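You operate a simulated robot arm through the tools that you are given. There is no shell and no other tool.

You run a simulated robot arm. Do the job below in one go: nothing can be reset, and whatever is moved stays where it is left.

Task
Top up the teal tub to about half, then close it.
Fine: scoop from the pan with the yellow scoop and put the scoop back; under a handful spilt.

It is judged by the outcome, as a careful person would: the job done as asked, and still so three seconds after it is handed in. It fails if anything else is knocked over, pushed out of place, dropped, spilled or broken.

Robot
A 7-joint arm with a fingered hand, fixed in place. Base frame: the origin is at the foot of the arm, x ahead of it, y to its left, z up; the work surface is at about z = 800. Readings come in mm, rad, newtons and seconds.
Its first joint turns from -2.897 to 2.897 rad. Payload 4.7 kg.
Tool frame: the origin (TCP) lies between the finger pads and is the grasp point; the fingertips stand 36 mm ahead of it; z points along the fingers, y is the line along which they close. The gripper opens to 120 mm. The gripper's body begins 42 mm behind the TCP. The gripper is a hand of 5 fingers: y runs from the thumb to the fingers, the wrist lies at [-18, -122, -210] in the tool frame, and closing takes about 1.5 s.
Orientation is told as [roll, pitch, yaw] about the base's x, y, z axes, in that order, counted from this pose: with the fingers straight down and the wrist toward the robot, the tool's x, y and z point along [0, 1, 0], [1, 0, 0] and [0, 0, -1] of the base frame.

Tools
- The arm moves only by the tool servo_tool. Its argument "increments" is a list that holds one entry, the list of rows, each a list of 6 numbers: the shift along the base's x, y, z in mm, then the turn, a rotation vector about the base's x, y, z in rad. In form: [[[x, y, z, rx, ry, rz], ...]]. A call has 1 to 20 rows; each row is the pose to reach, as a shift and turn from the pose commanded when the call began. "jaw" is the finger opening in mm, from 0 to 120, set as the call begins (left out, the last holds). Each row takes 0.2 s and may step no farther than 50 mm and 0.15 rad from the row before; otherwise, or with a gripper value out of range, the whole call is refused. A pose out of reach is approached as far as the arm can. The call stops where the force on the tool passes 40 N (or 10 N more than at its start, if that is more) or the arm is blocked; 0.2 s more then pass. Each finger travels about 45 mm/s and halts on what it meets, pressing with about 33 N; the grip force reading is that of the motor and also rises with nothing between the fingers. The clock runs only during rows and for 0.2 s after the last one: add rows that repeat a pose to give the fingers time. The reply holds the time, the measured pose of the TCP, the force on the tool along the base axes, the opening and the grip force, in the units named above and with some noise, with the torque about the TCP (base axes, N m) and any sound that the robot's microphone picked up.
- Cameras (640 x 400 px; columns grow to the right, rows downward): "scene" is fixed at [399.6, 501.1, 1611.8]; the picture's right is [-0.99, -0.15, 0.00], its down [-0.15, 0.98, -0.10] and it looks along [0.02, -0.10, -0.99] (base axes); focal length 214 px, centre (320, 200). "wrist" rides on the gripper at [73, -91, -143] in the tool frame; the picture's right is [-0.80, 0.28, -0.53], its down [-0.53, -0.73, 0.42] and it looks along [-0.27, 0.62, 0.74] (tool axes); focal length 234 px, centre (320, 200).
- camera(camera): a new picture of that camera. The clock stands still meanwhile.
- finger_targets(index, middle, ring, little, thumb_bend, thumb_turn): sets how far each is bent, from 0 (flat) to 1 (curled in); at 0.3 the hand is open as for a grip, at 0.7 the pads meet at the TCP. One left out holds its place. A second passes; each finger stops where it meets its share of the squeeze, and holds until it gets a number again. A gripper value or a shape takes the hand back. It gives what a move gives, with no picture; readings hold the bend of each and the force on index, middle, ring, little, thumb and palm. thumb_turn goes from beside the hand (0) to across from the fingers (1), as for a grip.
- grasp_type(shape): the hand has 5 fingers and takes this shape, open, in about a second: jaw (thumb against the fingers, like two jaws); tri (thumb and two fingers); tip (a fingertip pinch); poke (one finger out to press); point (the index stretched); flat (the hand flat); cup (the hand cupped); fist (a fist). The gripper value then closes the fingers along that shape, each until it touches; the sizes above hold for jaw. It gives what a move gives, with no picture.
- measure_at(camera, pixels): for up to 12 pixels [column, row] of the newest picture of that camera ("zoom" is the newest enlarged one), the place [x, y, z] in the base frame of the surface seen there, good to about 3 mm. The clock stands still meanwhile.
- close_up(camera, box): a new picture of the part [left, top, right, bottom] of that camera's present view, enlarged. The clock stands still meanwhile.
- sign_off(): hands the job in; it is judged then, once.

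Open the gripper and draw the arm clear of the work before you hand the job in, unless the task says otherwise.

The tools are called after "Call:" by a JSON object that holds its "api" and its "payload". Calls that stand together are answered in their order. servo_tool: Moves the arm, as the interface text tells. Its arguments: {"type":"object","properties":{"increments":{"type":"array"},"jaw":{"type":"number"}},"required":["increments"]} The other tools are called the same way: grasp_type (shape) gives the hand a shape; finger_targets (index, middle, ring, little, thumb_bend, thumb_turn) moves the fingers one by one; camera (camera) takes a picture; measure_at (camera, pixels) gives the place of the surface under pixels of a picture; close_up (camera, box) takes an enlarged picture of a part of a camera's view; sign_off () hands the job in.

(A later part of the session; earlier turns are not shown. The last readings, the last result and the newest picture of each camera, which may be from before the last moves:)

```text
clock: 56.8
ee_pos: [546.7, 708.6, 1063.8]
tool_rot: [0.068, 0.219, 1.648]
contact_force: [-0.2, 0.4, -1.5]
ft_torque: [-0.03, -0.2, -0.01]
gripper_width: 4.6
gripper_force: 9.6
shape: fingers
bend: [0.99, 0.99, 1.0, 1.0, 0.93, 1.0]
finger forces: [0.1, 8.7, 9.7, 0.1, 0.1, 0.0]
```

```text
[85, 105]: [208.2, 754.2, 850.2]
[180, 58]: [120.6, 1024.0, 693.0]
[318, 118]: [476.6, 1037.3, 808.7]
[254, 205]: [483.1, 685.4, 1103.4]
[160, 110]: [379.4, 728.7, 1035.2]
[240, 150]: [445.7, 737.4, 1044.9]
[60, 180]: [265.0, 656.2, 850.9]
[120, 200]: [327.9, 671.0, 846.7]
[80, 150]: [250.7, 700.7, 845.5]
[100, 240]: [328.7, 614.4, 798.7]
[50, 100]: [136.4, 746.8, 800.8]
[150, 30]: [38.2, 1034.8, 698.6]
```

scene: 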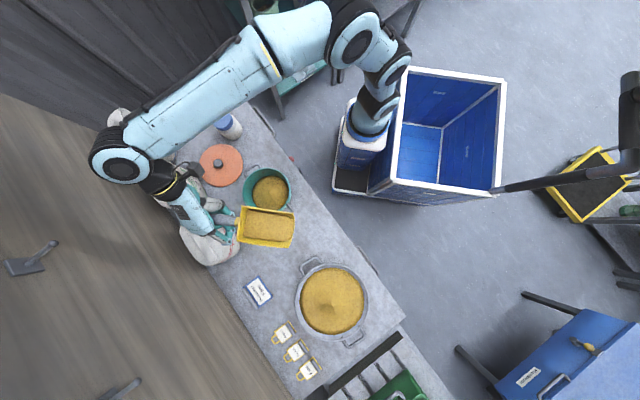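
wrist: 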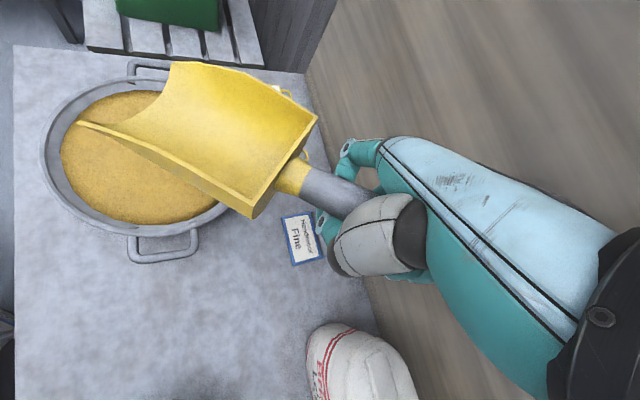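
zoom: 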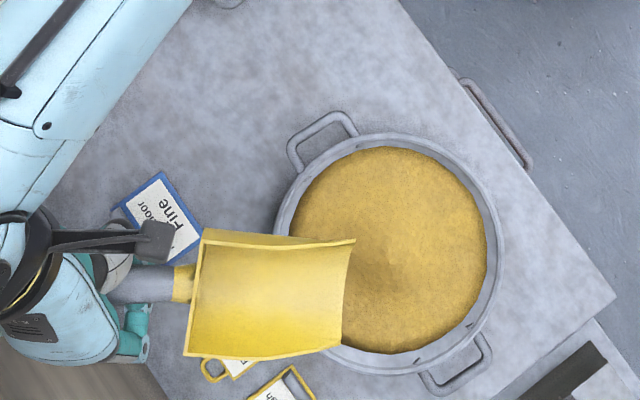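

The heap has resettled (peak ~871). Positioning for a second, slightly shorter scoop: same entry pose as before.

Call:
{"api": "servo_tool", "payload": {"increments": [[[-6, 6, -15, 0, -0.1, 0], [-12, 12, -35, 0, -0.2, 0], [-17, 17, -60, 0, -0.3, 0], [-17, 17, -89, 0, -0.413, 0], [-17, 17, -89, 0, -0.413, 0]]]}}

Call:
{"api": "camera", "payload": {"camera": "wrist"}}

Call:
{"api": "measure_at", "payload": {"camera": "wrist", "pixels": [[87, 97], [183, 52], [318, 116], [256, 202], [150, 108], [165, 95], [250, 150], [200, 120], [120, 60], [60, 120]]}}

```text
clock: 58.0
ee_pos: [529.0, 721.8, 973.9]
tool_rot: [-0.359, 0.232, 1.551]
contact_force: [0.1, 0.4, -2.0]
ft_torque: [-0.04, -0.16, -0.01]
gripper_width: 4.8
gripper_force: 9.7
shape: fingers
bend: [0.99, 0.99, 1.0, 1.0, 0.93, 1.0]
finger forces: [0.1, 8.5, 9.5, 0.1, 0.0, 0.0]
```

```text
taken
```

wrist: 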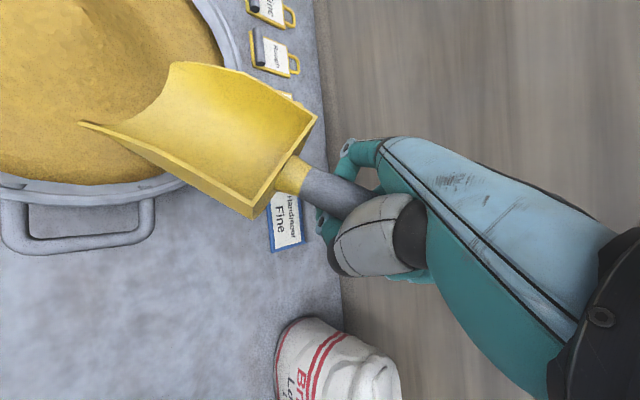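

```text
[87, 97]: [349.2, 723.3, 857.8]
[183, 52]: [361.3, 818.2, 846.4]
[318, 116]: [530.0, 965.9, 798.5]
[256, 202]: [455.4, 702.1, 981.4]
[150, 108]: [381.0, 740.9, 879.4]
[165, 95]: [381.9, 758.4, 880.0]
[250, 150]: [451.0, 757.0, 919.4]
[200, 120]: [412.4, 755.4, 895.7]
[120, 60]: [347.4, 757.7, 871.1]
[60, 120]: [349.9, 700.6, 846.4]
```

The scoop has drooped ~4° in the hand (floor pitch now ~30°), still well held. I'll compensate and run a slightly shallower, shorter sweep.

Call:
{"api": "servo_tool", "payload": {"increments": [[[0, 0, -14, 0, 0.05, 0], [0, 0, -28, 0, 0.05, 0], [0, 0, -38, 0, 0.05, 0], [-10, 0, -43, 0, 0.08, 0], [-20, 0, -48, 0, 0.11, 0], [-30, 0, -53, 0, 0.14, 0], [-40, 0, -58, 0, 0.17, 0], [-50, 0, -63, 0, 0.2, 0], [-60, 0, -67, 0, 0.225, 0], [-70, 0, -71, 0, 0.25, 0], [-74, 0, -70, 0, 0.33, 0], [-75, 0, -67, 0, 0.41, 0], [-75, 0, -62, 0, 0.49, 0], [-75, 0, -54, 0, 0.57, 0], [-75, 0, -42, 0, 0.65, 0], [-75, 0, -25, 0, 0.72, 0], [-75, 0, -5, 0, 0.75, 0], [-75, 0, 0, 0, 0.75, 0]]]}}

Call:
{"api": "camera", "payload": {"camera": "wrist"}}

Call:
{"api": "close_up", "payload": {"camera": "scene", "box": [230, 220, 390, 350]}}

Call:
{"api": "measure_at", "payload": {"camera": "zoom", "pixels": [[448, 265], [437, 345], [299, 343], [316, 240], [380, 290], [340, 290], [420, 290], [380, 320], [360, 270], [400, 300]]}}

```text
clock: 61.8
ee_pos: [454.4, 722.2, 976.8]
tool_rot: [0.41, 0.183, 1.716]
contact_force: [-0.6, 0.4, -2.9]
ft_torque: [-0.03, -0.2, -0.01]
gripper_width: 4.7
gripper_force: 8.0
shape: fingers
bend: [0.99, 0.99, 1.0, 1.0, 0.93, 1.0]
finger forces: [0.0, 8.3, 8.4, 0.1, 0.0, 0.0]
```

```text
taken
```

wrist: 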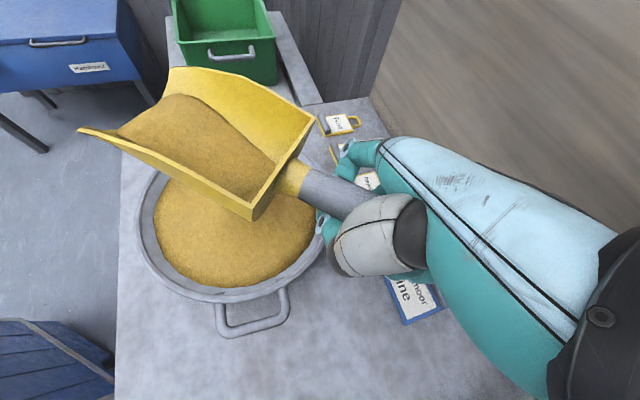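

```text
3.08 times, centred on (310, 285) of scene
```

zoom: 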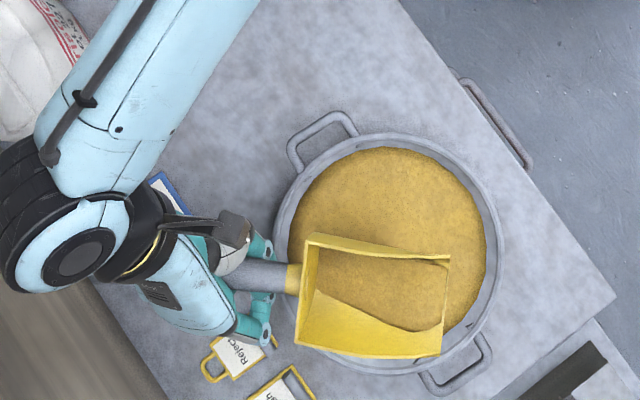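

```text
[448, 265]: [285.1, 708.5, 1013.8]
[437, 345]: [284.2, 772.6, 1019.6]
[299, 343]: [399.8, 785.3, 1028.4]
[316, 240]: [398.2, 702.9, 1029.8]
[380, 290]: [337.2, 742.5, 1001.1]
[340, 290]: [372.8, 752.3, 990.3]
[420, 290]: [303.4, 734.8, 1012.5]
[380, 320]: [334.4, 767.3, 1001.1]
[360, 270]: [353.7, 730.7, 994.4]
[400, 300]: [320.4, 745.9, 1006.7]
```

A partial load as intended, resting safely inside the scoop. Raising and carrying it to the tub along the same path.

Call:
{"api": "servo_tool", "payload": {"increments": [[[0, 0, 10, 0, 0.03, 0], [0, 0, 25, 0, 0.06, 0], [0, 0, 45, 0, 0.08, 0], [5, -6, 62, 0, 0.08, 0], [15, -18, 72, 0, 0.08, 0], [28, -33, 75, 0, 0.08, 0], [43, -51, 75, 0, 0.08, 0], [58, -69, 75, 0, 0.08, 0], [73, -87, 75, 0, 0.08, 0], [88, -104, 75, 0, 0.08, 0], [103, -122, 75, 0, 0.08, 0], [118, -140, 75, 0, 0.08, 0], [133, -158, 75, 0, 0.08, 0], [148, -176, 75, 0, 0.08, 0], [163, -194, 75, 0, 0.08, 0], [175, -208, 75, 0, 0.08, 0], [182, -216, 75, 0, 0.08, 0], [182, -216, 75, 0, 0.08, 0]]]}}

Call:
{"api": "servo_tool", "payload": {"increments": [[[10, -7, 0, 0, 0, 0], [28, -21, 0, 0, 0, 0], [48, -36, 0, 0, 0, 0], [68, -51, 0, 0, 0, 0], [88, -66, 0, 0, 0, 0], [108, -78, 0, 0, 0, 0], [126, -90, 0, 0, 0, 0], [137, -100, 0, 0, 0, 0], [140, -103, 0, 0, 0, 0], [140, -103, 0, 0, 0, 0]]]}}

Call:
{"api": "camera", "payload": {"camera": "wrist"}}

Call:
{"api": "measure_at", "payload": {"camera": "wrist", "pixels": [[85, 132], [174, 72], [312, 118], [252, 216], [200, 110], [160, 120]]}}

Call:
{"api": "close_up", "payload": {"camera": "scene", "box": [170, 110, 330, 240]}}

```text
clock: 65.6
ee_pos: [634.0, 504.2, 1051.4]
tool_rot: [0.491, 0.171, 1.731]
contact_force: [0.7, 1.2, -2.6]
ft_torque: [-0.04, -0.2, 0.03]
gripper_width: 4.6
gripper_force: 7.6
shape: fingers
bend: [0.99, 0.99, 1.0, 1.0, 0.93, 1.0]
finger forces: [0.1, 7.9, 7.8, 0.0, 0.1, 0.1]
```

```text
clock: 67.8
ee_pos: [773.3, 402.9, 1051.7]
tool_rot: [0.491, 0.172, 1.731]
contact_force: [0.4, -0.5, -2.1]
ft_torque: [-0.07, -0.18, 0.04]
gripper_width: 4.7
gripper_force: 7.4
shape: fingers
bend: [0.99, 0.99, 1.0, 1.0, 0.93, 1.0]
finger forces: [0.0, 7.6, 7.3, 0.0, 0.1, 0.0]
```

```text
taken
```

wrist: 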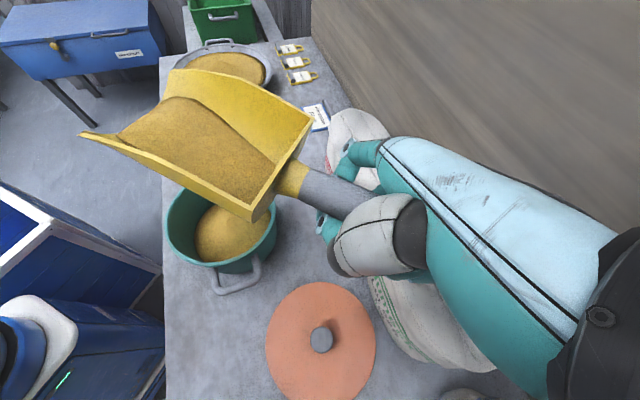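

```text
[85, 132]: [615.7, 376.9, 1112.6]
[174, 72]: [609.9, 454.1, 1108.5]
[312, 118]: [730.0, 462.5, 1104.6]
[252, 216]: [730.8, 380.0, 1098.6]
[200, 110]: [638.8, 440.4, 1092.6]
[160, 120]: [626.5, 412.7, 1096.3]
```

```text
3.08 times, centred on (250, 175) of scene
```

zoom: 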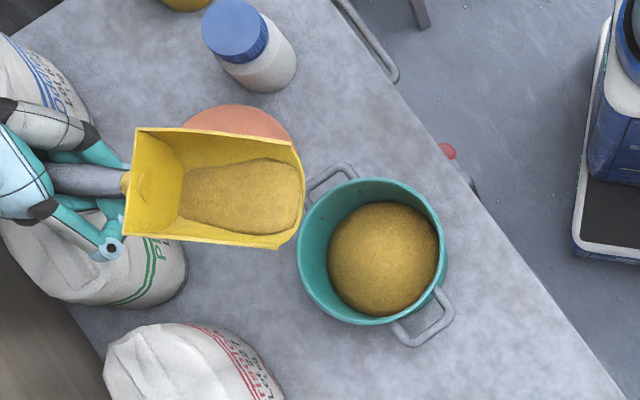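

Mouth centre at (613,415); I shift +9 mm in y to centre it and pour the whole partial load in one slow pivot about the lip.

Call:
{"api": "servo_tool", "payload": {"increments": [[[0, 3, -8, 0, -0.105, 0], [0, 6, -16, 0, -0.209, 0], [0, 9, -24, 0, -0.314, 0], [-1, 9, -33, 0, -0.419, 0], [-3, 9, -42, 0, -0.524, 0], [-5, 9, -49, 0, -0.628, 0], [-12, 9, -41, 0, -0.733, 0], [-22, 9, -28, 0, -0.838, 0], [-32, 9, -17, 0, -0.925, 0], [-42, 9, -6, 0, -1.012, 0], [-54, 9, 4, 0, -1.1, 0], [-66, 9, 13, 0, -1.187, 0], [-79, 9, 21, 0, -1.274, 0], [-93, 9, 29, 0, -1.361, 0], [-93, 9, 29, 0, -1.361, 0], [-93, 9, 29, 0, -1.361, 0], [-93, 9, 29, 0, -1.361, 0]]]}}

Call:
{"api": "camera", "payload": {"camera": "wrist"}}

Call:
{"api": "close_up", "payload": {"camera": "scene", "box": [170, 110, 330, 240]}}

```text
clock: 71.4
ee_pos: [682.9, 412.5, 1079.8]
tool_rot: [-0.9, 0.191, 1.434]
contact_force: [-0.1, -0.2, -1.5]
ft_torque: [-0.06, -0.08, -0.02]
gripper_width: 5.2
gripper_force: 7.5
shape: fingers
bend: [1.0, 0.99, 1.0, 1.0, 0.93, 1.0]
finger forces: [0.0, 6.9, 7.3, 0.0, 0.0, 0.1]
```

```text
taken
```

wrist: 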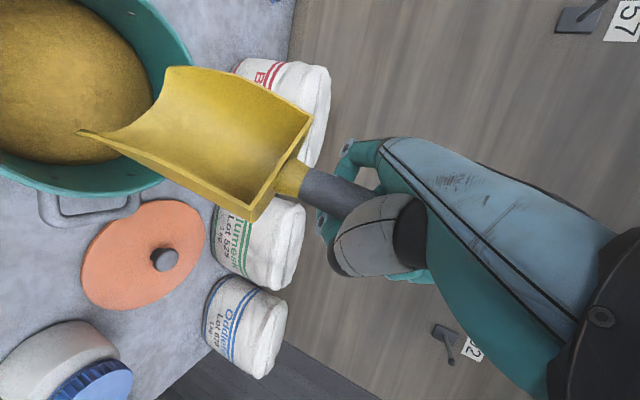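

```text
3.08 times, centred on (250, 175) of scene
```

zoom: 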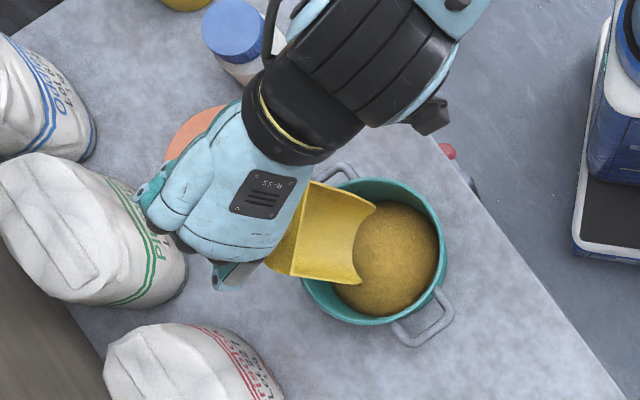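

Poured with nothing visible outside the tub. Tipping the scoop back up and away to measure the new level.

Call:
{"api": "servo_tool", "payload": {"increments": [[[8, 0, 8, 0, 0.12, 0], [20, 0, 10, 0, 0.24, 0], [35, 0, 10, 0, 0.36, 0], [50, 0, 5, 0, 0.48, 0], [65, 0, 0, 0, 0.6, 0], [75, 0, -5, 0, 0.72, 0], [85, 0, -10, 0, 0.84, 0], [92, 0, -15, 0, 0.96, 0], [92, 0, -15, 0, 1.05, 0], [92, 0, -15, 0, 1.05, 0]]]}}

Call:
{"api": "close_up", "payload": {"camera": "scene", "box": [170, 110, 330, 240]}}

Call:
{"api": "measure_at", "payload": {"camera": "zoom", "pixels": [[383, 257], [345, 260], [430, 250], [380, 212], [385, 300], [360, 240], [410, 240], [405, 280], [360, 280], [395, 230], [338, 270], [432, 270]]}}

Call:
{"api": "camera", "payload": {"camera": "wrist"}}

Call:
{"api": "close_up", "payload": {"camera": "scene", "box": [230, 150, 310, 230]}}

```text
clock: 73.6
ee_pos: [775.4, 411.7, 1066.5]
tool_rot: [0.176, 0.211, 1.67]
contact_force: [-0.3, -0.1, -1.5]
ft_torque: [-0.03, -0.17, 0.01]
gripper_width: 5.1
gripper_force: 6.6
shape: fingers
bend: [0.99, 0.99, 1.0, 1.0, 0.93, 1.0]
finger forces: [0.0, 6.7, 6.2, 0.0, 0.1, 0.0]
```

```text
3.08 times, centred on (250, 175) of scene
```

zoom: 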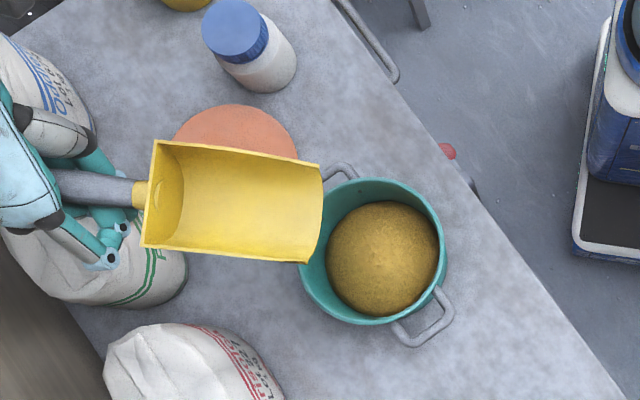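

```text
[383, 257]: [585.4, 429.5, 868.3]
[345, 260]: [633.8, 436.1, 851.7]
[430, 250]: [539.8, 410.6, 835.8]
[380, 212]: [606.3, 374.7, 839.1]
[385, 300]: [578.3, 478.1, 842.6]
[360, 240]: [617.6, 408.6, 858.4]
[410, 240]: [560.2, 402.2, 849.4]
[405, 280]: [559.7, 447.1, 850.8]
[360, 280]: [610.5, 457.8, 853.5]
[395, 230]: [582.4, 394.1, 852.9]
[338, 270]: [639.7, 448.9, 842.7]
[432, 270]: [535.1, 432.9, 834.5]
```

```text
taken
```

wrist: 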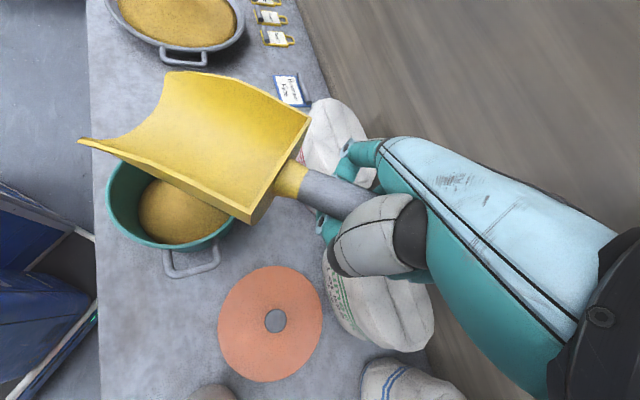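

```text
5.00 times, centred on (270, 190) of scene
```

zoom: 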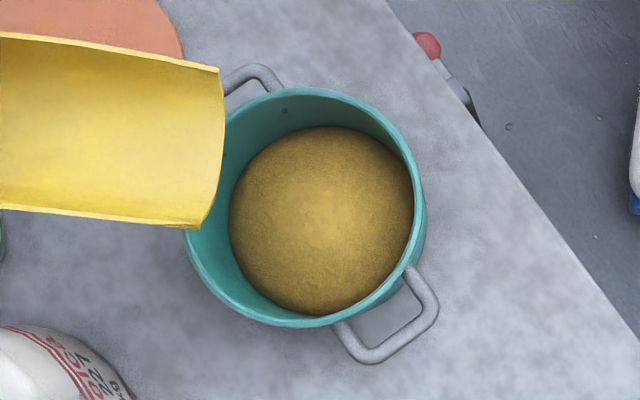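

The tub's average is about 846 now (≈45% of height, a bit less by volume), so one more good scoop would make it half. Measuring the scoop's pose in the hand again before going back.

Call:
{"api": "measure_at", "payload": {"camera": "wrist", "pixels": [[85, 141], [172, 76], [308, 118], [252, 218], [160, 125], [240, 160], [200, 140], [180, 110]]}}

Call:
{"api": "close_up", "payload": {"camera": "wrist", "box": [60, 50, 460, 300]}}

```text
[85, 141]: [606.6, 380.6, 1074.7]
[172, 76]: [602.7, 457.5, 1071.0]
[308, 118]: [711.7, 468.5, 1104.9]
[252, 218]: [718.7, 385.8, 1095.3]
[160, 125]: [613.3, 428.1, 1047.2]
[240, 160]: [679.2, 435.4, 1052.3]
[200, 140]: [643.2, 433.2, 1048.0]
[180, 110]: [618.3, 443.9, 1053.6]
```

```text
1.60 times, centred on (260, 175) of wrist
```

zoom: 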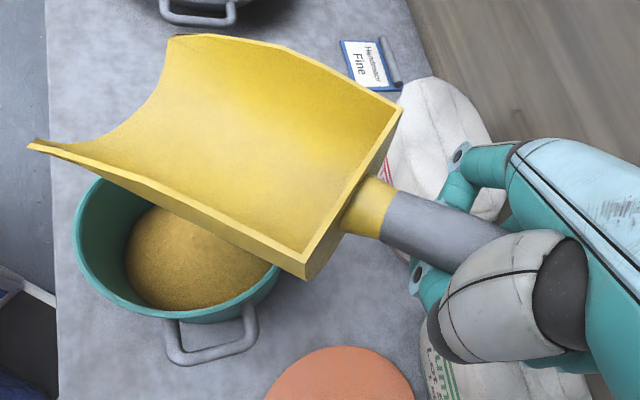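

Floor pitch is ~2° now, with a slight yaw. Travelling back to the pan for the third scoop.

Call:
{"api": "servo_tool", "payload": {"increments": [[[-8, 10, 5, 0, 0, 0], [-25, 32, 5, 0, 0, 0], [-43, 55, 5, 0, 0, 0], [-61, 78, 5, 0, 0, 0], [-79, 102, 5, 0, 0, 0], [-97, 125, 5, 0, 0, 0], [-115, 148, 5, 0, 0, 0], [-133, 171, 5, 0, 0, 0], [-151, 195, 5, 0, 0, 0], [-169, 218, 5, 0, 0, 0], [-187, 241, 5, 0, 0, 0], [-205, 264, 0, 0, -0.06, 0], [-223, 290, -15, 0, -0.15, 0], [-238, 312, -35, 0, -0.25, 0], [-251, 326, -60, 0, -0.34, 0], [-251, 326, -85, 0, -0.42, 0], [-251, 326, -85, 0, -0.42, 0]]]}}

Call:
{"api": "camera", "payload": {"camera": "wrist"}}

Call:
{"api": "close_up", "payload": {"camera": "scene", "box": [230, 220, 390, 350]}}

Call:
{"api": "measure_at", "payload": {"camera": "zoom", "pixels": [[400, 290], [440, 290], [470, 260], [420, 200], [380, 180], [330, 200], [400, 330], [440, 330], [390, 230], [420, 250], [380, 260], [460, 220]]}}

Call:
{"api": "measure_at", "payload": {"camera": "wrist", "pixels": [[88, 118], [178, 70], [310, 120], [254, 212], [160, 120], [240, 160], [200, 140], [180, 110], [250, 155]]}}

```text
clock: 77.2
ee_pos: [524.3, 735.6, 981.8]
tool_rot: [-0.255, 0.235, 1.574]
contact_force: [0.4, 0.2, -2.0]
ft_torque: [0.0, -0.15, -0.02]
gripper_width: 5.0
gripper_force: 4.9
shape: fingers
bend: [0.99, 0.99, 1.0, 1.0, 0.93, 1.0]
finger forces: [0.1, 6.4, 3.5, 0.0, 0.1, 0.0]
```

```text
taken
```

wrist: 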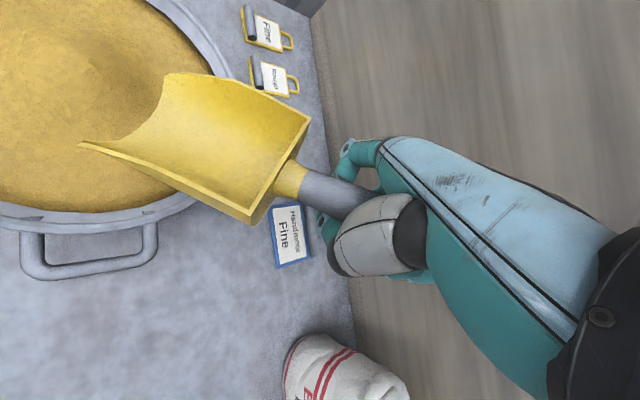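

```text
3.08 times, centred on (310, 285) of scene
```

zoom: 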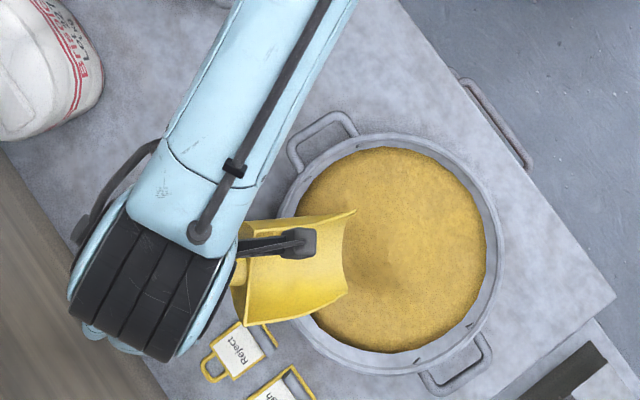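

```text
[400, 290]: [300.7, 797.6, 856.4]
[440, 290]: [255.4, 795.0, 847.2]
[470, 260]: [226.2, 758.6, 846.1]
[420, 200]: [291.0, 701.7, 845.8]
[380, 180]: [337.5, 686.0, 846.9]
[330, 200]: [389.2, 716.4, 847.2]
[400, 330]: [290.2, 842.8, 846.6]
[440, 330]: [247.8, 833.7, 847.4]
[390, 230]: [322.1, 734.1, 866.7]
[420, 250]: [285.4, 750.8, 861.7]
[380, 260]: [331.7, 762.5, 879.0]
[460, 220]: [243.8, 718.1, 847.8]
```

```text
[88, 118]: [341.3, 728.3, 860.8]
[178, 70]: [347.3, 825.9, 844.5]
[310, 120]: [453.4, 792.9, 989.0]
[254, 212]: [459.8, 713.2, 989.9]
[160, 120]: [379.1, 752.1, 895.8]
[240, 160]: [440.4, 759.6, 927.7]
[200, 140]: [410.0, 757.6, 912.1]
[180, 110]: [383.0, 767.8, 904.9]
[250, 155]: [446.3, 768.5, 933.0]
```

The pan still has a good heap (peak ~879), but finger forces have dropped to 6 and 3.5 N. Re-commanding the squeeze here, right above the pan.

Call:
{"api": "finger_targets", "payload": {"index": 1, "middle": 1, "ring": 1, "little": 1, "thumb_bend": 1}}

Call:
{"api": "close_up", "payload": {"camera": "wrist", "box": [60, 50, 460, 300]}}

```text
clock: 78.2
ee_pos: [525.1, 735.9, 981.9]
tool_rot: [-0.256, 0.233, 1.574]
contact_force: [-0.1, 0.3, -2.2]
ft_torque: [-0.03, -0.14, 0.01]
gripper_width: 6.3
gripper_force: 5.6
shape: fingers
bend: [0.99, 0.99, 1.0, 1.0, 0.92, 1.0]
finger forces: [0.0, 7.5, 3.5, 0.0, 0.0, 0.2]
```

```text
1.60 times, centred on (260, 175) of wrist
```

zoom: 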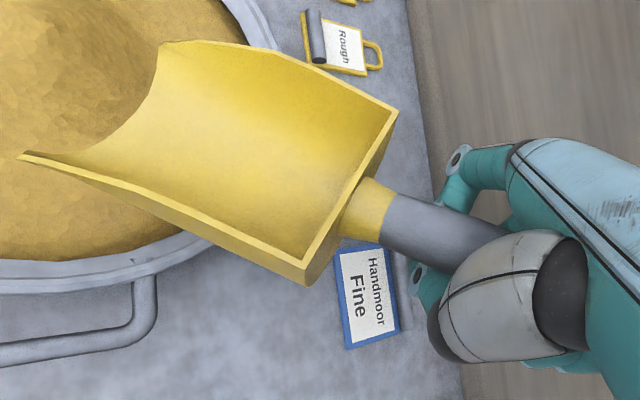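

The cage grip still carries the scoop. Checking the exact mouth pose after the re-squeeze before entering.

Call:
{"api": "measure_at", "payload": {"camera": "zoom", "pixels": [[22, 158], [162, 45], [395, 110], [308, 278], [110, 150], [150, 130], [290, 190], [220, 160], [330, 200], [60, 165]]}}

```text
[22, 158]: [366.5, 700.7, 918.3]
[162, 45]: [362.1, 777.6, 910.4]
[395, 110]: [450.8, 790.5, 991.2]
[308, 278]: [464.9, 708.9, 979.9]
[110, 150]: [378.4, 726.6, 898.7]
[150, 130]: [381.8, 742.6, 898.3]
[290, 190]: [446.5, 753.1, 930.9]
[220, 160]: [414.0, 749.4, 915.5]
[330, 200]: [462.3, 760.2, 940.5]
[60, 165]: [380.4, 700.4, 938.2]
```

Mouth edge at about (367,739,890), yawed ~7°. Sweeping a third scoop: correct yaw, plunge to ~841, drive to x≈275 while levelling, tip up and lift.

Call:
{"api": "servo_tool", "payload": {"increments": [[[0, -4, -5, 0, 0, -0.06], [0, -8, -15, 0, 0, -0.117], [0, -8, -32, 0, 0, -0.117], [0, -8, -49, 0, 0, -0.117], [-10, -8, -54, 0, 0.03, -0.117], [-20, -8, -59, 0, 0.06, -0.117], [-30, -8, -64, 0, 0.09, -0.117], [-40, -8, -69, 0, 0.12, -0.117], [-50, -8, -74, 0, 0.15, -0.117], [-60, -8, -79, 0, 0.18, -0.117], [-70, -8, -84, 0, 0.205, -0.117], [-77, -8, -87, 0, 0.23, -0.117], [-79, -8, -86, 0, 0.31, -0.117], [-79, -8, -82, 0, 0.39, -0.117], [-79, -8, -76, 0, 0.47, -0.117], [-79, -8, -66, 0, 0.55, -0.117], [-79, -8, -50, 0, 0.63, -0.117], [-79, -8, -30, 0, 0.67, -0.117], [-79, -8, -8, 0, 0.67, -0.117], [-79, -8, -8, 0, 0.67, -0.117]]]}}

Call:
{"api": "camera", "payload": {"camera": "wrist"}}

Call:
{"api": "close_up", "payload": {"camera": "scene", "box": [230, 220, 390, 350]}}

Call:
{"api": "measure_at", "payload": {"camera": "zoom", "pixels": [[448, 265], [437, 345], [299, 343], [316, 240], [380, 290], [340, 290], [420, 290], [380, 320], [360, 270], [400, 300]]}}

```text
clock: 82.4
ee_pos: [446.3, 730.9, 972.3]
tool_rot: [0.434, 0.218, 1.613]
contact_force: [-1.1, -0.5, -3.1]
ft_torque: [-0.05, -0.22, 0.02]
gripper_width: 6.5
gripper_force: 4.8
shape: fingers
bend: [0.99, 0.99, 1.0, 1.0, 0.92, 1.0]
finger forces: [0.1, 6.9, 2.7, 0.0, 0.1, 0.8]
```

```text
taken
```

wrist: 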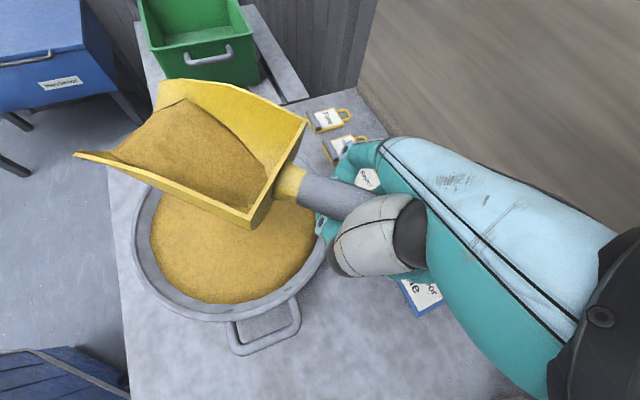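

```text
3.08 times, centred on (310, 285) of scene
```

zoom: 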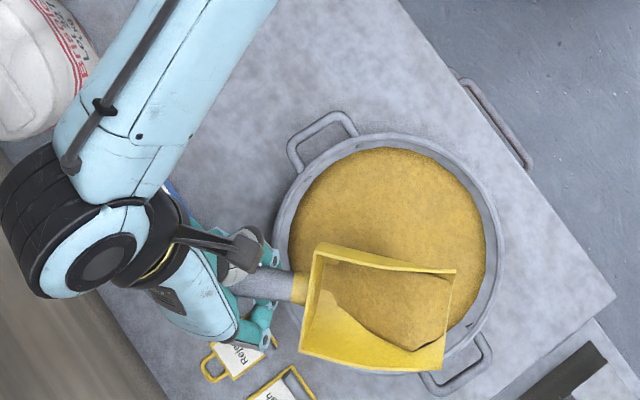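

```text
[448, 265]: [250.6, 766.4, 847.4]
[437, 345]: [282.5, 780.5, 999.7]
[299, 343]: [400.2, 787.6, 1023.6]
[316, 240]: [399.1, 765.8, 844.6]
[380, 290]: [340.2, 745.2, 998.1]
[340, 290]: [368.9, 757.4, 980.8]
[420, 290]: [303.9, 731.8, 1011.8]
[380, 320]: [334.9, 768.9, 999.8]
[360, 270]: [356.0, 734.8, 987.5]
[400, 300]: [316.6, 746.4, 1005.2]
```

A good load. Tip up a bit more, raise, and carry it to the tub in two smooth legs.

Call:
{"api": "servo_tool", "payload": {"increments": [[[0, 0, 10, 0, 0.03, 0], [0, 0, 25, 0, 0.06, 0], [0, 0, 45, 0, 0.08, 0], [5, -6, 62, 0, 0.08, 0], [15, -17, 75, 0, 0.08, 0], [28, -31, 80, 0, 0.08, 0], [43, -47, 80, 0, 0.08, 0], [58, -63, 80, 0, 0.08, 0], [73, -79, 80, 0, 0.08, 0], [88, -95, 80, 0, 0.08, 0], [103, -110, 80, 0, 0.08, 0], [118, -125, 80, 0, 0.08, 0], [133, -140, 80, 0, 0.08, 0], [148, -155, 80, 0, 0.08, 0], [163, -170, 80, 0, 0.08, 0], [175, -182, 80, 0, 0.08, 0], [182, -189, 80, 0, 0.08, 0], [182, -189, 80, 0, 0.08, 0]]]}}

Call:
{"api": "servo_tool", "payload": {"increments": [[[8, -8, 0, 0, 0, 0], [22, -21, 0, 0, 0, 0], [40, -38, 0, 0, 0, 0], [58, -54, 0, 0, 0, 0], [76, -70, 0, 0, 0, 0], [94, -86, 0, 0, 0, 0], [112, -102, 0, 0, 0, 0], [128, -116, 0, 0, 0, 0], [139, -127, 0, 0, 0, 0], [145, -132, 0, 0, 0, 0], [145, -132, 0, 0, 0, 0]]]}}

Call:
{"api": "camera", "payload": {"camera": "wrist"}}

Call:
{"api": "close_up", "payload": {"camera": "scene", "box": [170, 110, 330, 240]}}

```text
clock: 86.2
ee_pos: [626.8, 539.6, 1050.6]
tool_rot: [0.515, 0.213, 1.631]
contact_force: [0.1, 0.0, -2.1]
ft_torque: [-0.09, -0.19, 0.0]
gripper_width: 6.2
gripper_force: 5.1
shape: fingers
bend: [0.99, 0.99, 1.0, 1.0, 0.92, 1.0]
finger forces: [0.1, 6.4, 2.5, 0.0, 0.0, 1.0]
```

```text
clock: 88.6
ee_pos: [771.8, 407.4, 1052.8]
tool_rot: [0.515, 0.215, 1.631]
contact_force: [-0.5, 0.1, -2.3]
ft_torque: [-0.07, -0.24, -0.04]
gripper_width: 6.4
gripper_force: 5.3
shape: fingers
bend: [0.99, 0.99, 1.0, 1.0, 0.92, 1.0]
finger forces: [0.0, 6.3, 2.2, 0.0, 0.0, 1.5]
```

```text
taken
```

wrist: 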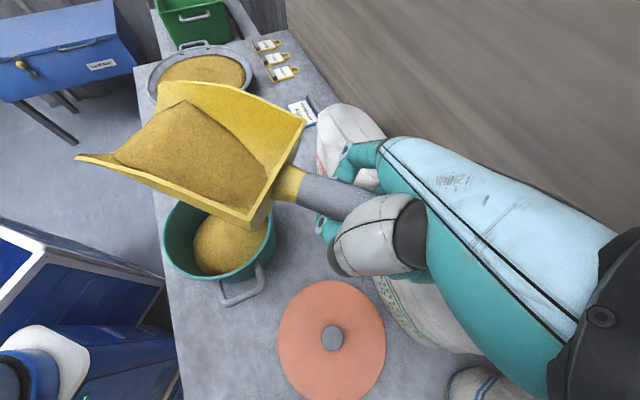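

```text
3.08 times, centred on (250, 175) of scene
```

zoom: 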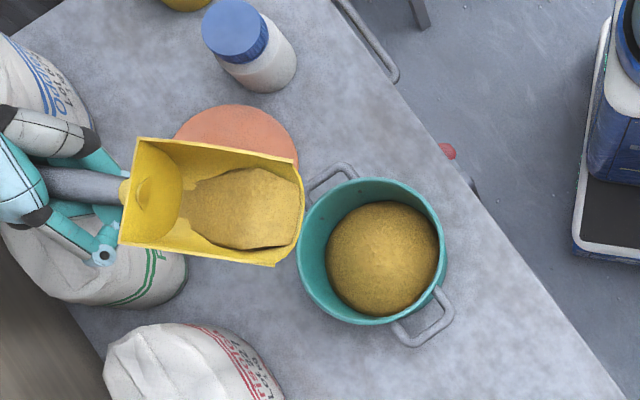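

Load steady and no spill. Measuring the mouth corners to centre the pour.

Call:
{"api": "measure_at", "payload": {"camera": "wrist", "pixels": [[79, 156], [160, 85], [302, 122], [247, 224], [200, 140], [150, 135]]}}

Call:
{"api": "measure_at", "payload": {"camera": "zoom", "pixels": [[302, 176], [276, 262], [122, 242], [138, 142], [260, 180], [200, 200], [280, 230]]}}

```text
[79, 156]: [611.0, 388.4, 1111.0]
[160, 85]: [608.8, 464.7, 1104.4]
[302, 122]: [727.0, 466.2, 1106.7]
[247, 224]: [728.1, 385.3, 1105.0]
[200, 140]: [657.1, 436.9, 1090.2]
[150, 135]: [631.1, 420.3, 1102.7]
```

```text
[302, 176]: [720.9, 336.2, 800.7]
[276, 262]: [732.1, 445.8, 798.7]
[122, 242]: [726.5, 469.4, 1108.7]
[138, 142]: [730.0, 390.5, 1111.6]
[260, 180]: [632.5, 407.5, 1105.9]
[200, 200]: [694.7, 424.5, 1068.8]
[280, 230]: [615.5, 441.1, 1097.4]
```

Mouth is centred at (610,426). Pouring the third load with the same slow pivot.

Call:
{"api": "servo_tool", "payload": {"increments": [[[0, 0, -8, 0, -0.105, 0], [0, 0, -17, 0, -0.209, 0], [0, 0, -28, 0, -0.314, 0], [-1, 0, -38, 0, -0.419, 0], [-3, 0, -46, 0, -0.524, 0], [-8, 0, -45, 0, -0.628, 0], [-17, 0, -33, 0, -0.733, 0], [-28, 0, -19, 0, -0.838, 0], [-40, 0, -6, 0, -0.942, 0], [-52, 0, 4, 0, -1.03, 0], [-64, 0, 13, 0, -1.117, 0], [-77, 0, 21, 0, -1.204, 0], [-91, 0, 29, 0, -1.292, 0], [-91, 0, 29, 0, -1.292, 0], [-91, 0, 29, 0, -1.292, 0], [-91, 0, 29, 0, -1.292, 0]]]}}

Call:
{"api": "camera", "payload": {"camera": "wrist"}}

Call:
{"api": "close_up", "payload": {"camera": "scene", "box": [170, 110, 330, 240]}}

```text
clock: 92.0
ee_pos: [680.4, 410.6, 1081.2]
tool_rot: [-0.794, 0.112, 1.381]
contact_force: [-0.5, 0.5, -2.0]
ft_torque: [0.01, -0.08, -0.01]
gripper_width: 6.6
gripper_force: 5.2
shape: fingers
bend: [1.0, 0.99, 1.0, 1.0, 0.92, 1.0]
finger forces: [0.1, 5.8, 2.6, 0.0, 0.1, 1.4]
```

```text
taken
```

wrist: 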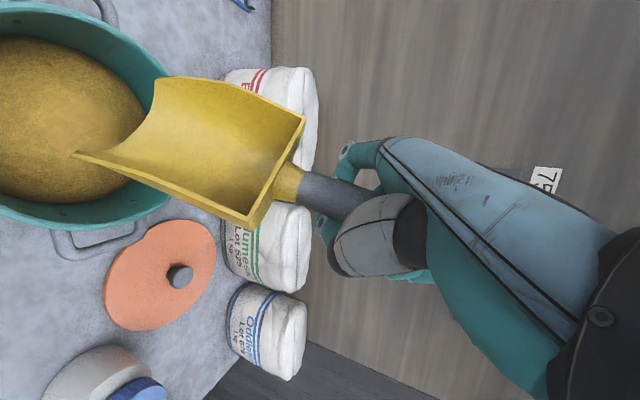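

```text
3.08 times, centred on (250, 175) of scene
```

zoom: 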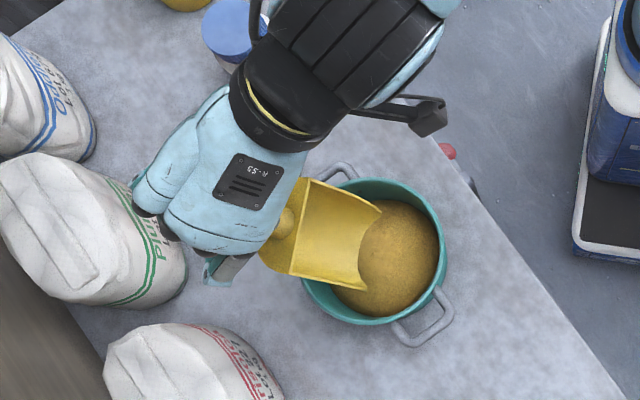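

Scoop is empty again, tub clean outside. Tipping back up to measure the level.

Call:
{"api": "servo_tool", "payload": {"increments": [[[8, 0, 8, 0, 0.12, 0], [20, 0, 10, 0, 0.24, 0], [35, 0, 10, 0, 0.36, 0], [50, 0, 5, 0, 0.48, 0], [65, 0, 0, 0, 0.6, 0], [75, 0, -5, 0, 0.72, 0], [85, 0, -10, 0, 0.84, 0], [92, 0, -10, 0, 0.95, 0], [92, 0, -10, 0, 1.02, 0], [92, 0, -10, 0, 1.02, 0]]]}}

Call:
{"api": "close_up", "payload": {"camera": "scene", "box": [170, 110, 330, 240]}}

Call:
{"api": "measure_at", "payload": {"camera": "zoom", "pixels": [[383, 257], [345, 260], [430, 250], [380, 212], [385, 300], [360, 240], [410, 240], [405, 280], [360, 280], [395, 230], [338, 270], [432, 270]]}}

Call:
{"api": "camera", "payload": {"camera": "wrist"}}

Call:
{"api": "measure_at", "payload": {"camera": "wrist", "pixels": [[79, 156], [160, 85], [302, 122], [247, 224], [200, 140], [150, 135], [240, 165]]}}

```text
clock: 94.2
ee_pos: [773.4, 409.3, 1070.3]
tool_rot: [0.238, 0.222, 1.571]
contact_force: [0.3, -0.2, -1.7]
ft_torque: [-0.05, -0.17, -0.02]
gripper_width: 6.7
gripper_force: 4.8
shape: fingers
bend: [0.99, 0.99, 1.0, 1.0, 0.92, 1.0]
finger forces: [0.1, 5.7, 2.2, 0.1, 0.0, 1.8]
```

```text
3.08 times, centred on (250, 175) of scene
```

zoom: 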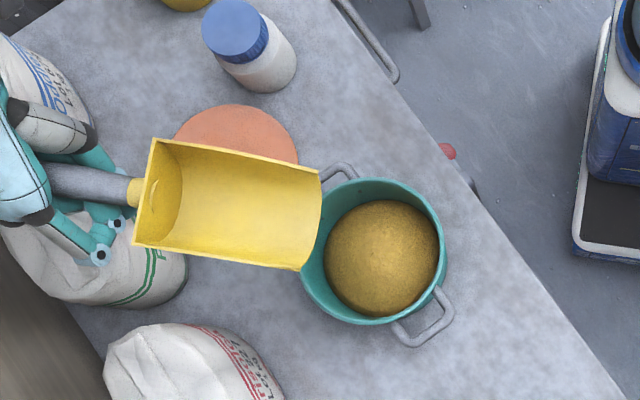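

```text
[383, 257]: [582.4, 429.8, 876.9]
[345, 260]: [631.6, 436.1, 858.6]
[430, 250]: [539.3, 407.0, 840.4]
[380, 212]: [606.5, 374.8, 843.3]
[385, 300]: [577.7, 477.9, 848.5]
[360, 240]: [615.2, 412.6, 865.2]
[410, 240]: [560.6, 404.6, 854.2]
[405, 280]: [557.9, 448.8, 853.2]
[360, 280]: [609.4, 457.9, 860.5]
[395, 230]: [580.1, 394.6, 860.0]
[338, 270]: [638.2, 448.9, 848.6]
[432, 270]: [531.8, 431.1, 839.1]
```

```text
taken
```

wrist: 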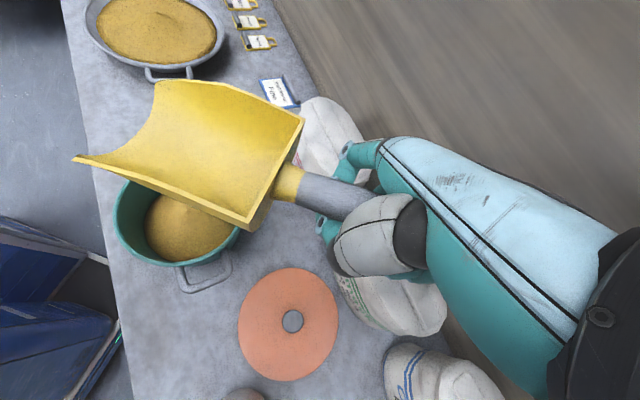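

```text
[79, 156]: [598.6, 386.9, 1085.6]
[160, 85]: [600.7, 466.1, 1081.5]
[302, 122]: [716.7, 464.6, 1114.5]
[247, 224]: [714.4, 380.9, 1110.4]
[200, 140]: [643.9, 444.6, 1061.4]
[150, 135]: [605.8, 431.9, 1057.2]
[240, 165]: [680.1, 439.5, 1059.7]
```

The tub now averages about z≈852 – half of its depth (804–898) – so filling is done. Next the scoop goes back: yaw +0.806 and move to hover above its original place (mouth (487,566), back (570,647)).

Call:
{"api": "servo_tool", "payload": {"increments": [[[-8, 14, 0, 0, 0, 0.04], [-21, 36, 0, 0, 0, 0.1], [-34, 58, 0, 0, 0, 0.17], [-47, 80, 0, 0, 0, 0.24], [-60, 102, 0, 0, 0, 0.31], [-73, 124, 0, 0, 0, 0.38], [-86, 146, 0, 0, 0, 0.45], [-99, 168, 0, 0, 0, 0.52], [-112, 190, 0, 0, 0, 0.59], [-125, 212, 0, 0, 0, 0.66], [-138, 234, 0, 0, 0, 0.73], [-150, 254, -10, 0, 0, 0.79], [-158, 266, -30, 0, 0, 0.806], [-158, 266, -60, 0, 0, 0.806], [-158, 266, -60, 0, 0, 0.806]]]}}

Call:
{"api": "camera", "payload": {"camera": "wrist"}}

Call:
{"api": "close_up", "payload": {"camera": "scene", "box": [210, 190, 330, 290]}}

Call:
{"api": "measure_at", "payload": {"camera": "wrist", "pixels": [[79, 156], [160, 85], [302, 122], [247, 224], [200, 140], [150, 135], [240, 165]]}}

```text
clock: 97.4
ee_pos: [615.1, 675.2, 1011.5]
tool_rot: [0.235, 0.223, 2.375]
contact_force: [-0.4, -0.3, -2.3]
ft_torque: [0.1, -0.09, 0.0]
gripper_width: 6.5
gripper_force: 4.9
shape: fingers
bend: [0.99, 0.99, 1.0, 1.0, 0.92, 1.0]
finger forces: [0.0, 5.6, 2.2, 0.0, 0.0, 2.4]
```

```text
taken
```

wrist: 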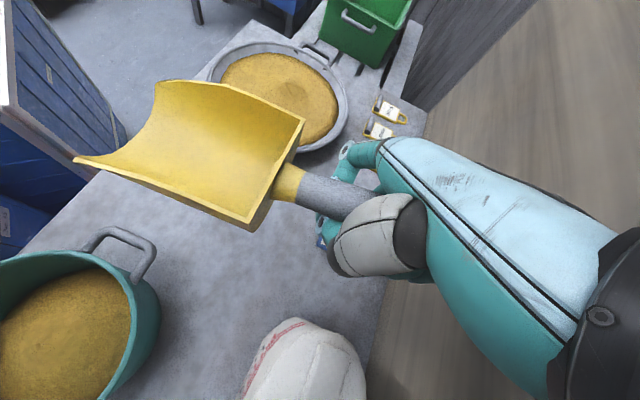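

```text
4.00 times, centred on (270, 240) of scene
```

zoom: 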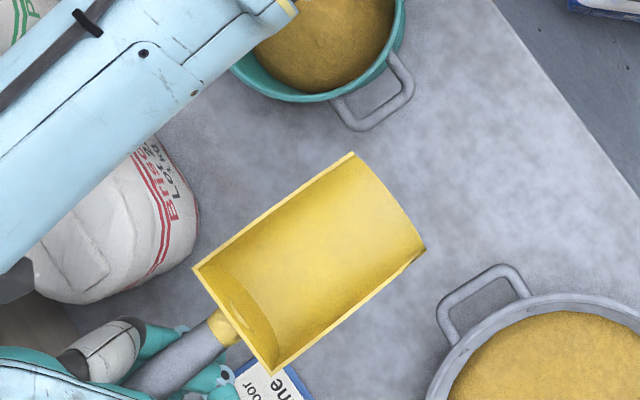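

```text
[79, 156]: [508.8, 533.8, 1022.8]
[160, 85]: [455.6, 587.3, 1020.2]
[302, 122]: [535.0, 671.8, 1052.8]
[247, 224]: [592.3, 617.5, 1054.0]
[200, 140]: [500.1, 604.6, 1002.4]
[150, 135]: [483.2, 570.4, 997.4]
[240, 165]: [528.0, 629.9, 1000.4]
```

Scoop hovers aligned over its original place. Pitch the mouth ~12° down and descend to 40 mm above touching.

Call:
{"api": "servo_tool", "payload": {"increments": [[[0, 0, -25, 0.037, -0.038, 0], [0, 0, -50, 0.073, -0.075, 0], [0, 0, -75, 0.11, -0.113, 0], [0, 0, -100, 0.147, -0.15, 0], [0, 0, -120, 0.147, -0.15, 0], [0, 0, -120, 0.147, -0.15, 0]]]}}

Call:
{"api": "camera", "payload": {"camera": "wrist"}}

Call:
{"api": "measure_at", "payload": {"camera": "wrist", "pixels": [[79, 156], [160, 85], [302, 122], [247, 224], [200, 140], [150, 135], [240, 165], [290, 340], [250, 370]]}}

Call:
{"api": "close_up", "payload": {"camera": "scene", "box": [190, 190, 310, 290]}}

```text
clock: 98.8
ee_pos: [613.9, 674.8, 891.3]
tool_rot: [0.022, 0.222, 2.328]
contact_force: [0.1, 0.1, -2.4]
ft_torque: [0.11, -0.14, 0.01]
gripper_width: 6.6
gripper_force: 5.3
shape: fingers
bend: [0.99, 0.99, 1.0, 1.0, 0.92, 1.0]
finger forces: [0.1, 5.5, 2.0, 0.1, 0.0, 2.7]
```

```text
taken
```

wrist: 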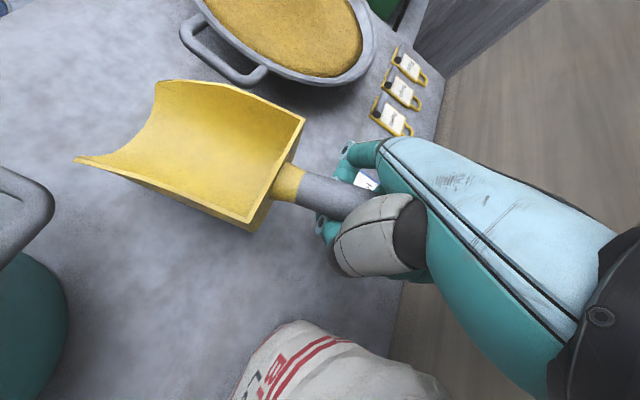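

```text
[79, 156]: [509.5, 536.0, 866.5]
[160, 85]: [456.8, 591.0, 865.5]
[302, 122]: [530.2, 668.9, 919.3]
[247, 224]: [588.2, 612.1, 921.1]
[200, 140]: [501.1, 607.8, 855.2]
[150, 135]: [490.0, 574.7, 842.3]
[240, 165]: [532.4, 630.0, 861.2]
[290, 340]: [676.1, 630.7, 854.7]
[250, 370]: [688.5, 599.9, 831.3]
```

```text
4.00 times, centred on (250, 240) of scene
```

zoom: 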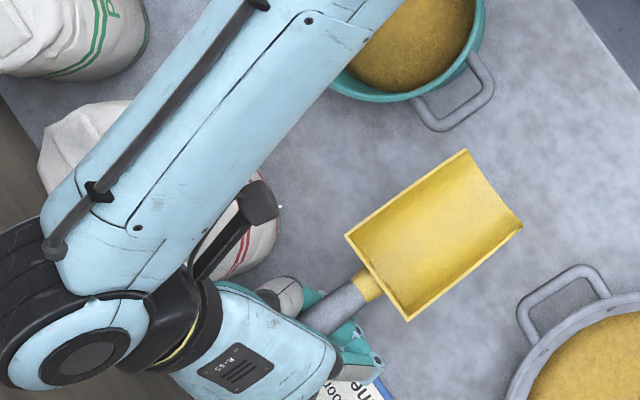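

Everything's clear: the bag is beside the camera, and the label is behind the fingers. Lowering gently until the mouth edge meets the table.

Call:
{"api": "measure_at", "payload": {"camera": "zoom", "pixels": [[262, 205], [220, 255], [180, 350], [290, 295], [350, 345], [360, 388], [240, 260]]}}

Call:
{"api": "servo_tool", "payload": {"increments": [[[0, 0, -10, 0, 0, 0], [0, 0, -20, 0, 0, 0], [0, 0, -27, 0, 0, 0], [0, 0, -31, 0, 0, 0], [0, 0, -31, 0, 0, 0]]]}}

Call:
{"api": "camera", "payload": {"camera": "wrist"}}

Call:
{"api": "measure_at", "payload": {"camera": "wrist", "pixels": [[79, 156], [160, 85], [302, 122], [247, 224], [200, 140], [150, 135], [130, 130]]}}

```text
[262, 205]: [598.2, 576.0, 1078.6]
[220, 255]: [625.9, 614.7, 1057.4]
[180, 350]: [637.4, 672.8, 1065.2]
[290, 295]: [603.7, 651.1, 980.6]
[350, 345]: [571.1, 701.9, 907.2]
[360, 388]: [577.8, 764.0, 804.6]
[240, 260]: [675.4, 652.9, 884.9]
```

```text
clock: 100.0
ee_pos: [614.5, 676.3, 859.4]
tool_rot: [0.021, 0.221, 2.327]
contact_force: [0.6, -0.2, -1.8]
ft_torque: [0.06, -0.12, -0.01]
gripper_width: 6.3
gripper_force: 5.6
shape: fingers
bend: [0.99, 0.99, 1.0, 1.0, 0.92, 1.0]
finger forces: [0.0, 5.5, 2.1, 0.0, 0.0, 2.6]
```

```text
taken
```

wrist: 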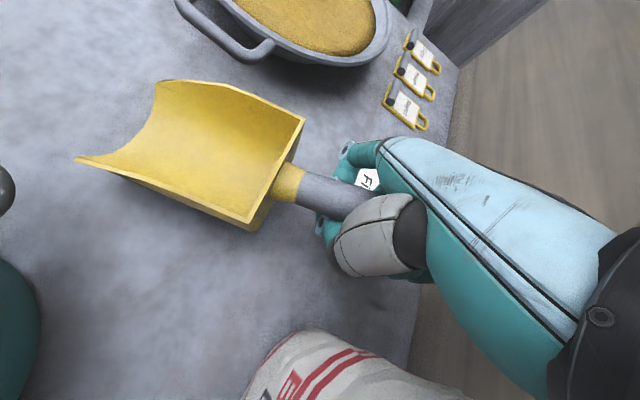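

```text
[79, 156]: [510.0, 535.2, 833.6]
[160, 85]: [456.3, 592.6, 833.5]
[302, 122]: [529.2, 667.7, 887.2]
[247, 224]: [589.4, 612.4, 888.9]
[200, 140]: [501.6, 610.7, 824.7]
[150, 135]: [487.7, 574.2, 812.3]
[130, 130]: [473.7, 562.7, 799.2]
```

Mouth rim at 833, about 8 mm to go. Final gentle descent to touch.

Call:
{"api": "servo_tool", "payload": {"increments": [[[0, 0, -3, 0, 0, 0], [0, 0, -6, 0, 0, 0], [0, 0, -8, 0, 0, 0], [0, 0, -10, 0, 0, 0], [0, 0, -10, 0, 0, 0]]]}}

Call:
{"api": "camera", "payload": {"camera": "wrist"}}

Call:
{"api": "measure_at", "payload": {"camera": "wrist", "pixels": [[79, 156], [160, 85], [302, 122], [247, 224], [200, 140], [150, 135], [280, 180], [310, 190]]}}

```text
clock: 101.2
ee_pos: [615.9, 675.2, 848.3]
tool_rot: [0.019, 0.222, 2.328]
contact_force: [0.6, 0.1, -0.8]
ft_torque: [0.04, -0.05, 0.02]
gripper_width: 7.0
gripper_force: 5.3
shape: fingers
bend: [1.0, 0.99, 1.0, 1.0, 0.92, 1.0]
finger forces: [0.0, 5.6, 2.5, 0.1, 0.0, 2.1]
```

```text
taken
```

wrist: 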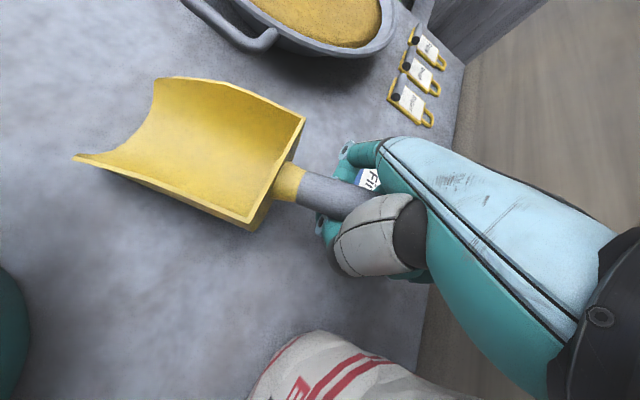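

```text
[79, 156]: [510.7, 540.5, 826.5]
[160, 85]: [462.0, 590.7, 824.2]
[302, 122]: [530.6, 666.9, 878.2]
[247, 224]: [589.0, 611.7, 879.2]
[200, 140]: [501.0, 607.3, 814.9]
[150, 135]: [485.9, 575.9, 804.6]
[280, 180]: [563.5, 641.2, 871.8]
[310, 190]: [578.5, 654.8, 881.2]
```

The mouth rests on the table with the handle end still raised ~25 mm on the curled fingers. Uncurling a little at a time to let the handle down softly.

Call:
{"api": "finger_targets", "payload": {"index": 0.9, "middle": 0.9, "ring": 0.9, "little": 0.9, "thumb_bend": 0.85}}

Call:
{"api": "camera", "payload": {"camera": "wrist"}}

Call:
{"api": "measure_at", "payload": {"camera": "wrist", "pixels": [[79, 156], [160, 85], [302, 122], [247, 224], [280, 180], [310, 190]]}}

```text
clock: 102.2
ee_pos: [614.9, 675.4, 848.8]
tool_rot: [0.021, 0.222, 2.328]
contact_force: [0.6, 0.0, -0.5]
ft_torque: [0.01, -0.01, -0.02]
gripper_width: 13.6
gripper_force: 0.1
shape: fingers
bend: [0.91, 0.9, 0.9, 0.9, 0.79, 1.0]
finger forces: [0.1, 0.1, 0.0, 0.1, 0.1, 0.0]
```

```text
taken
```

wrist: 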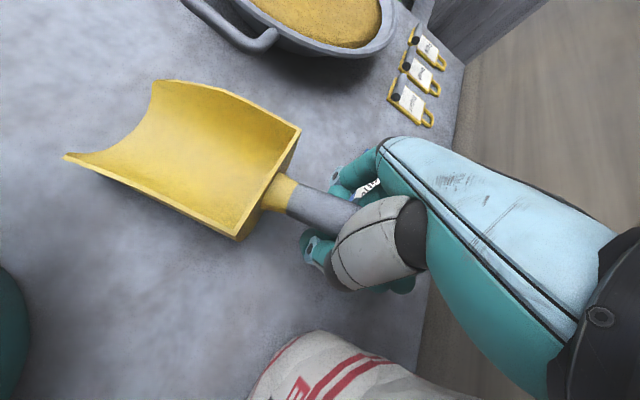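

```text
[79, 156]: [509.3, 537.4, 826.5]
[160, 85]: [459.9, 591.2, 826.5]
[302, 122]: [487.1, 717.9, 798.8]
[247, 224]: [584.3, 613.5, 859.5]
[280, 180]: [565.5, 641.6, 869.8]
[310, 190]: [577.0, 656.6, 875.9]
```

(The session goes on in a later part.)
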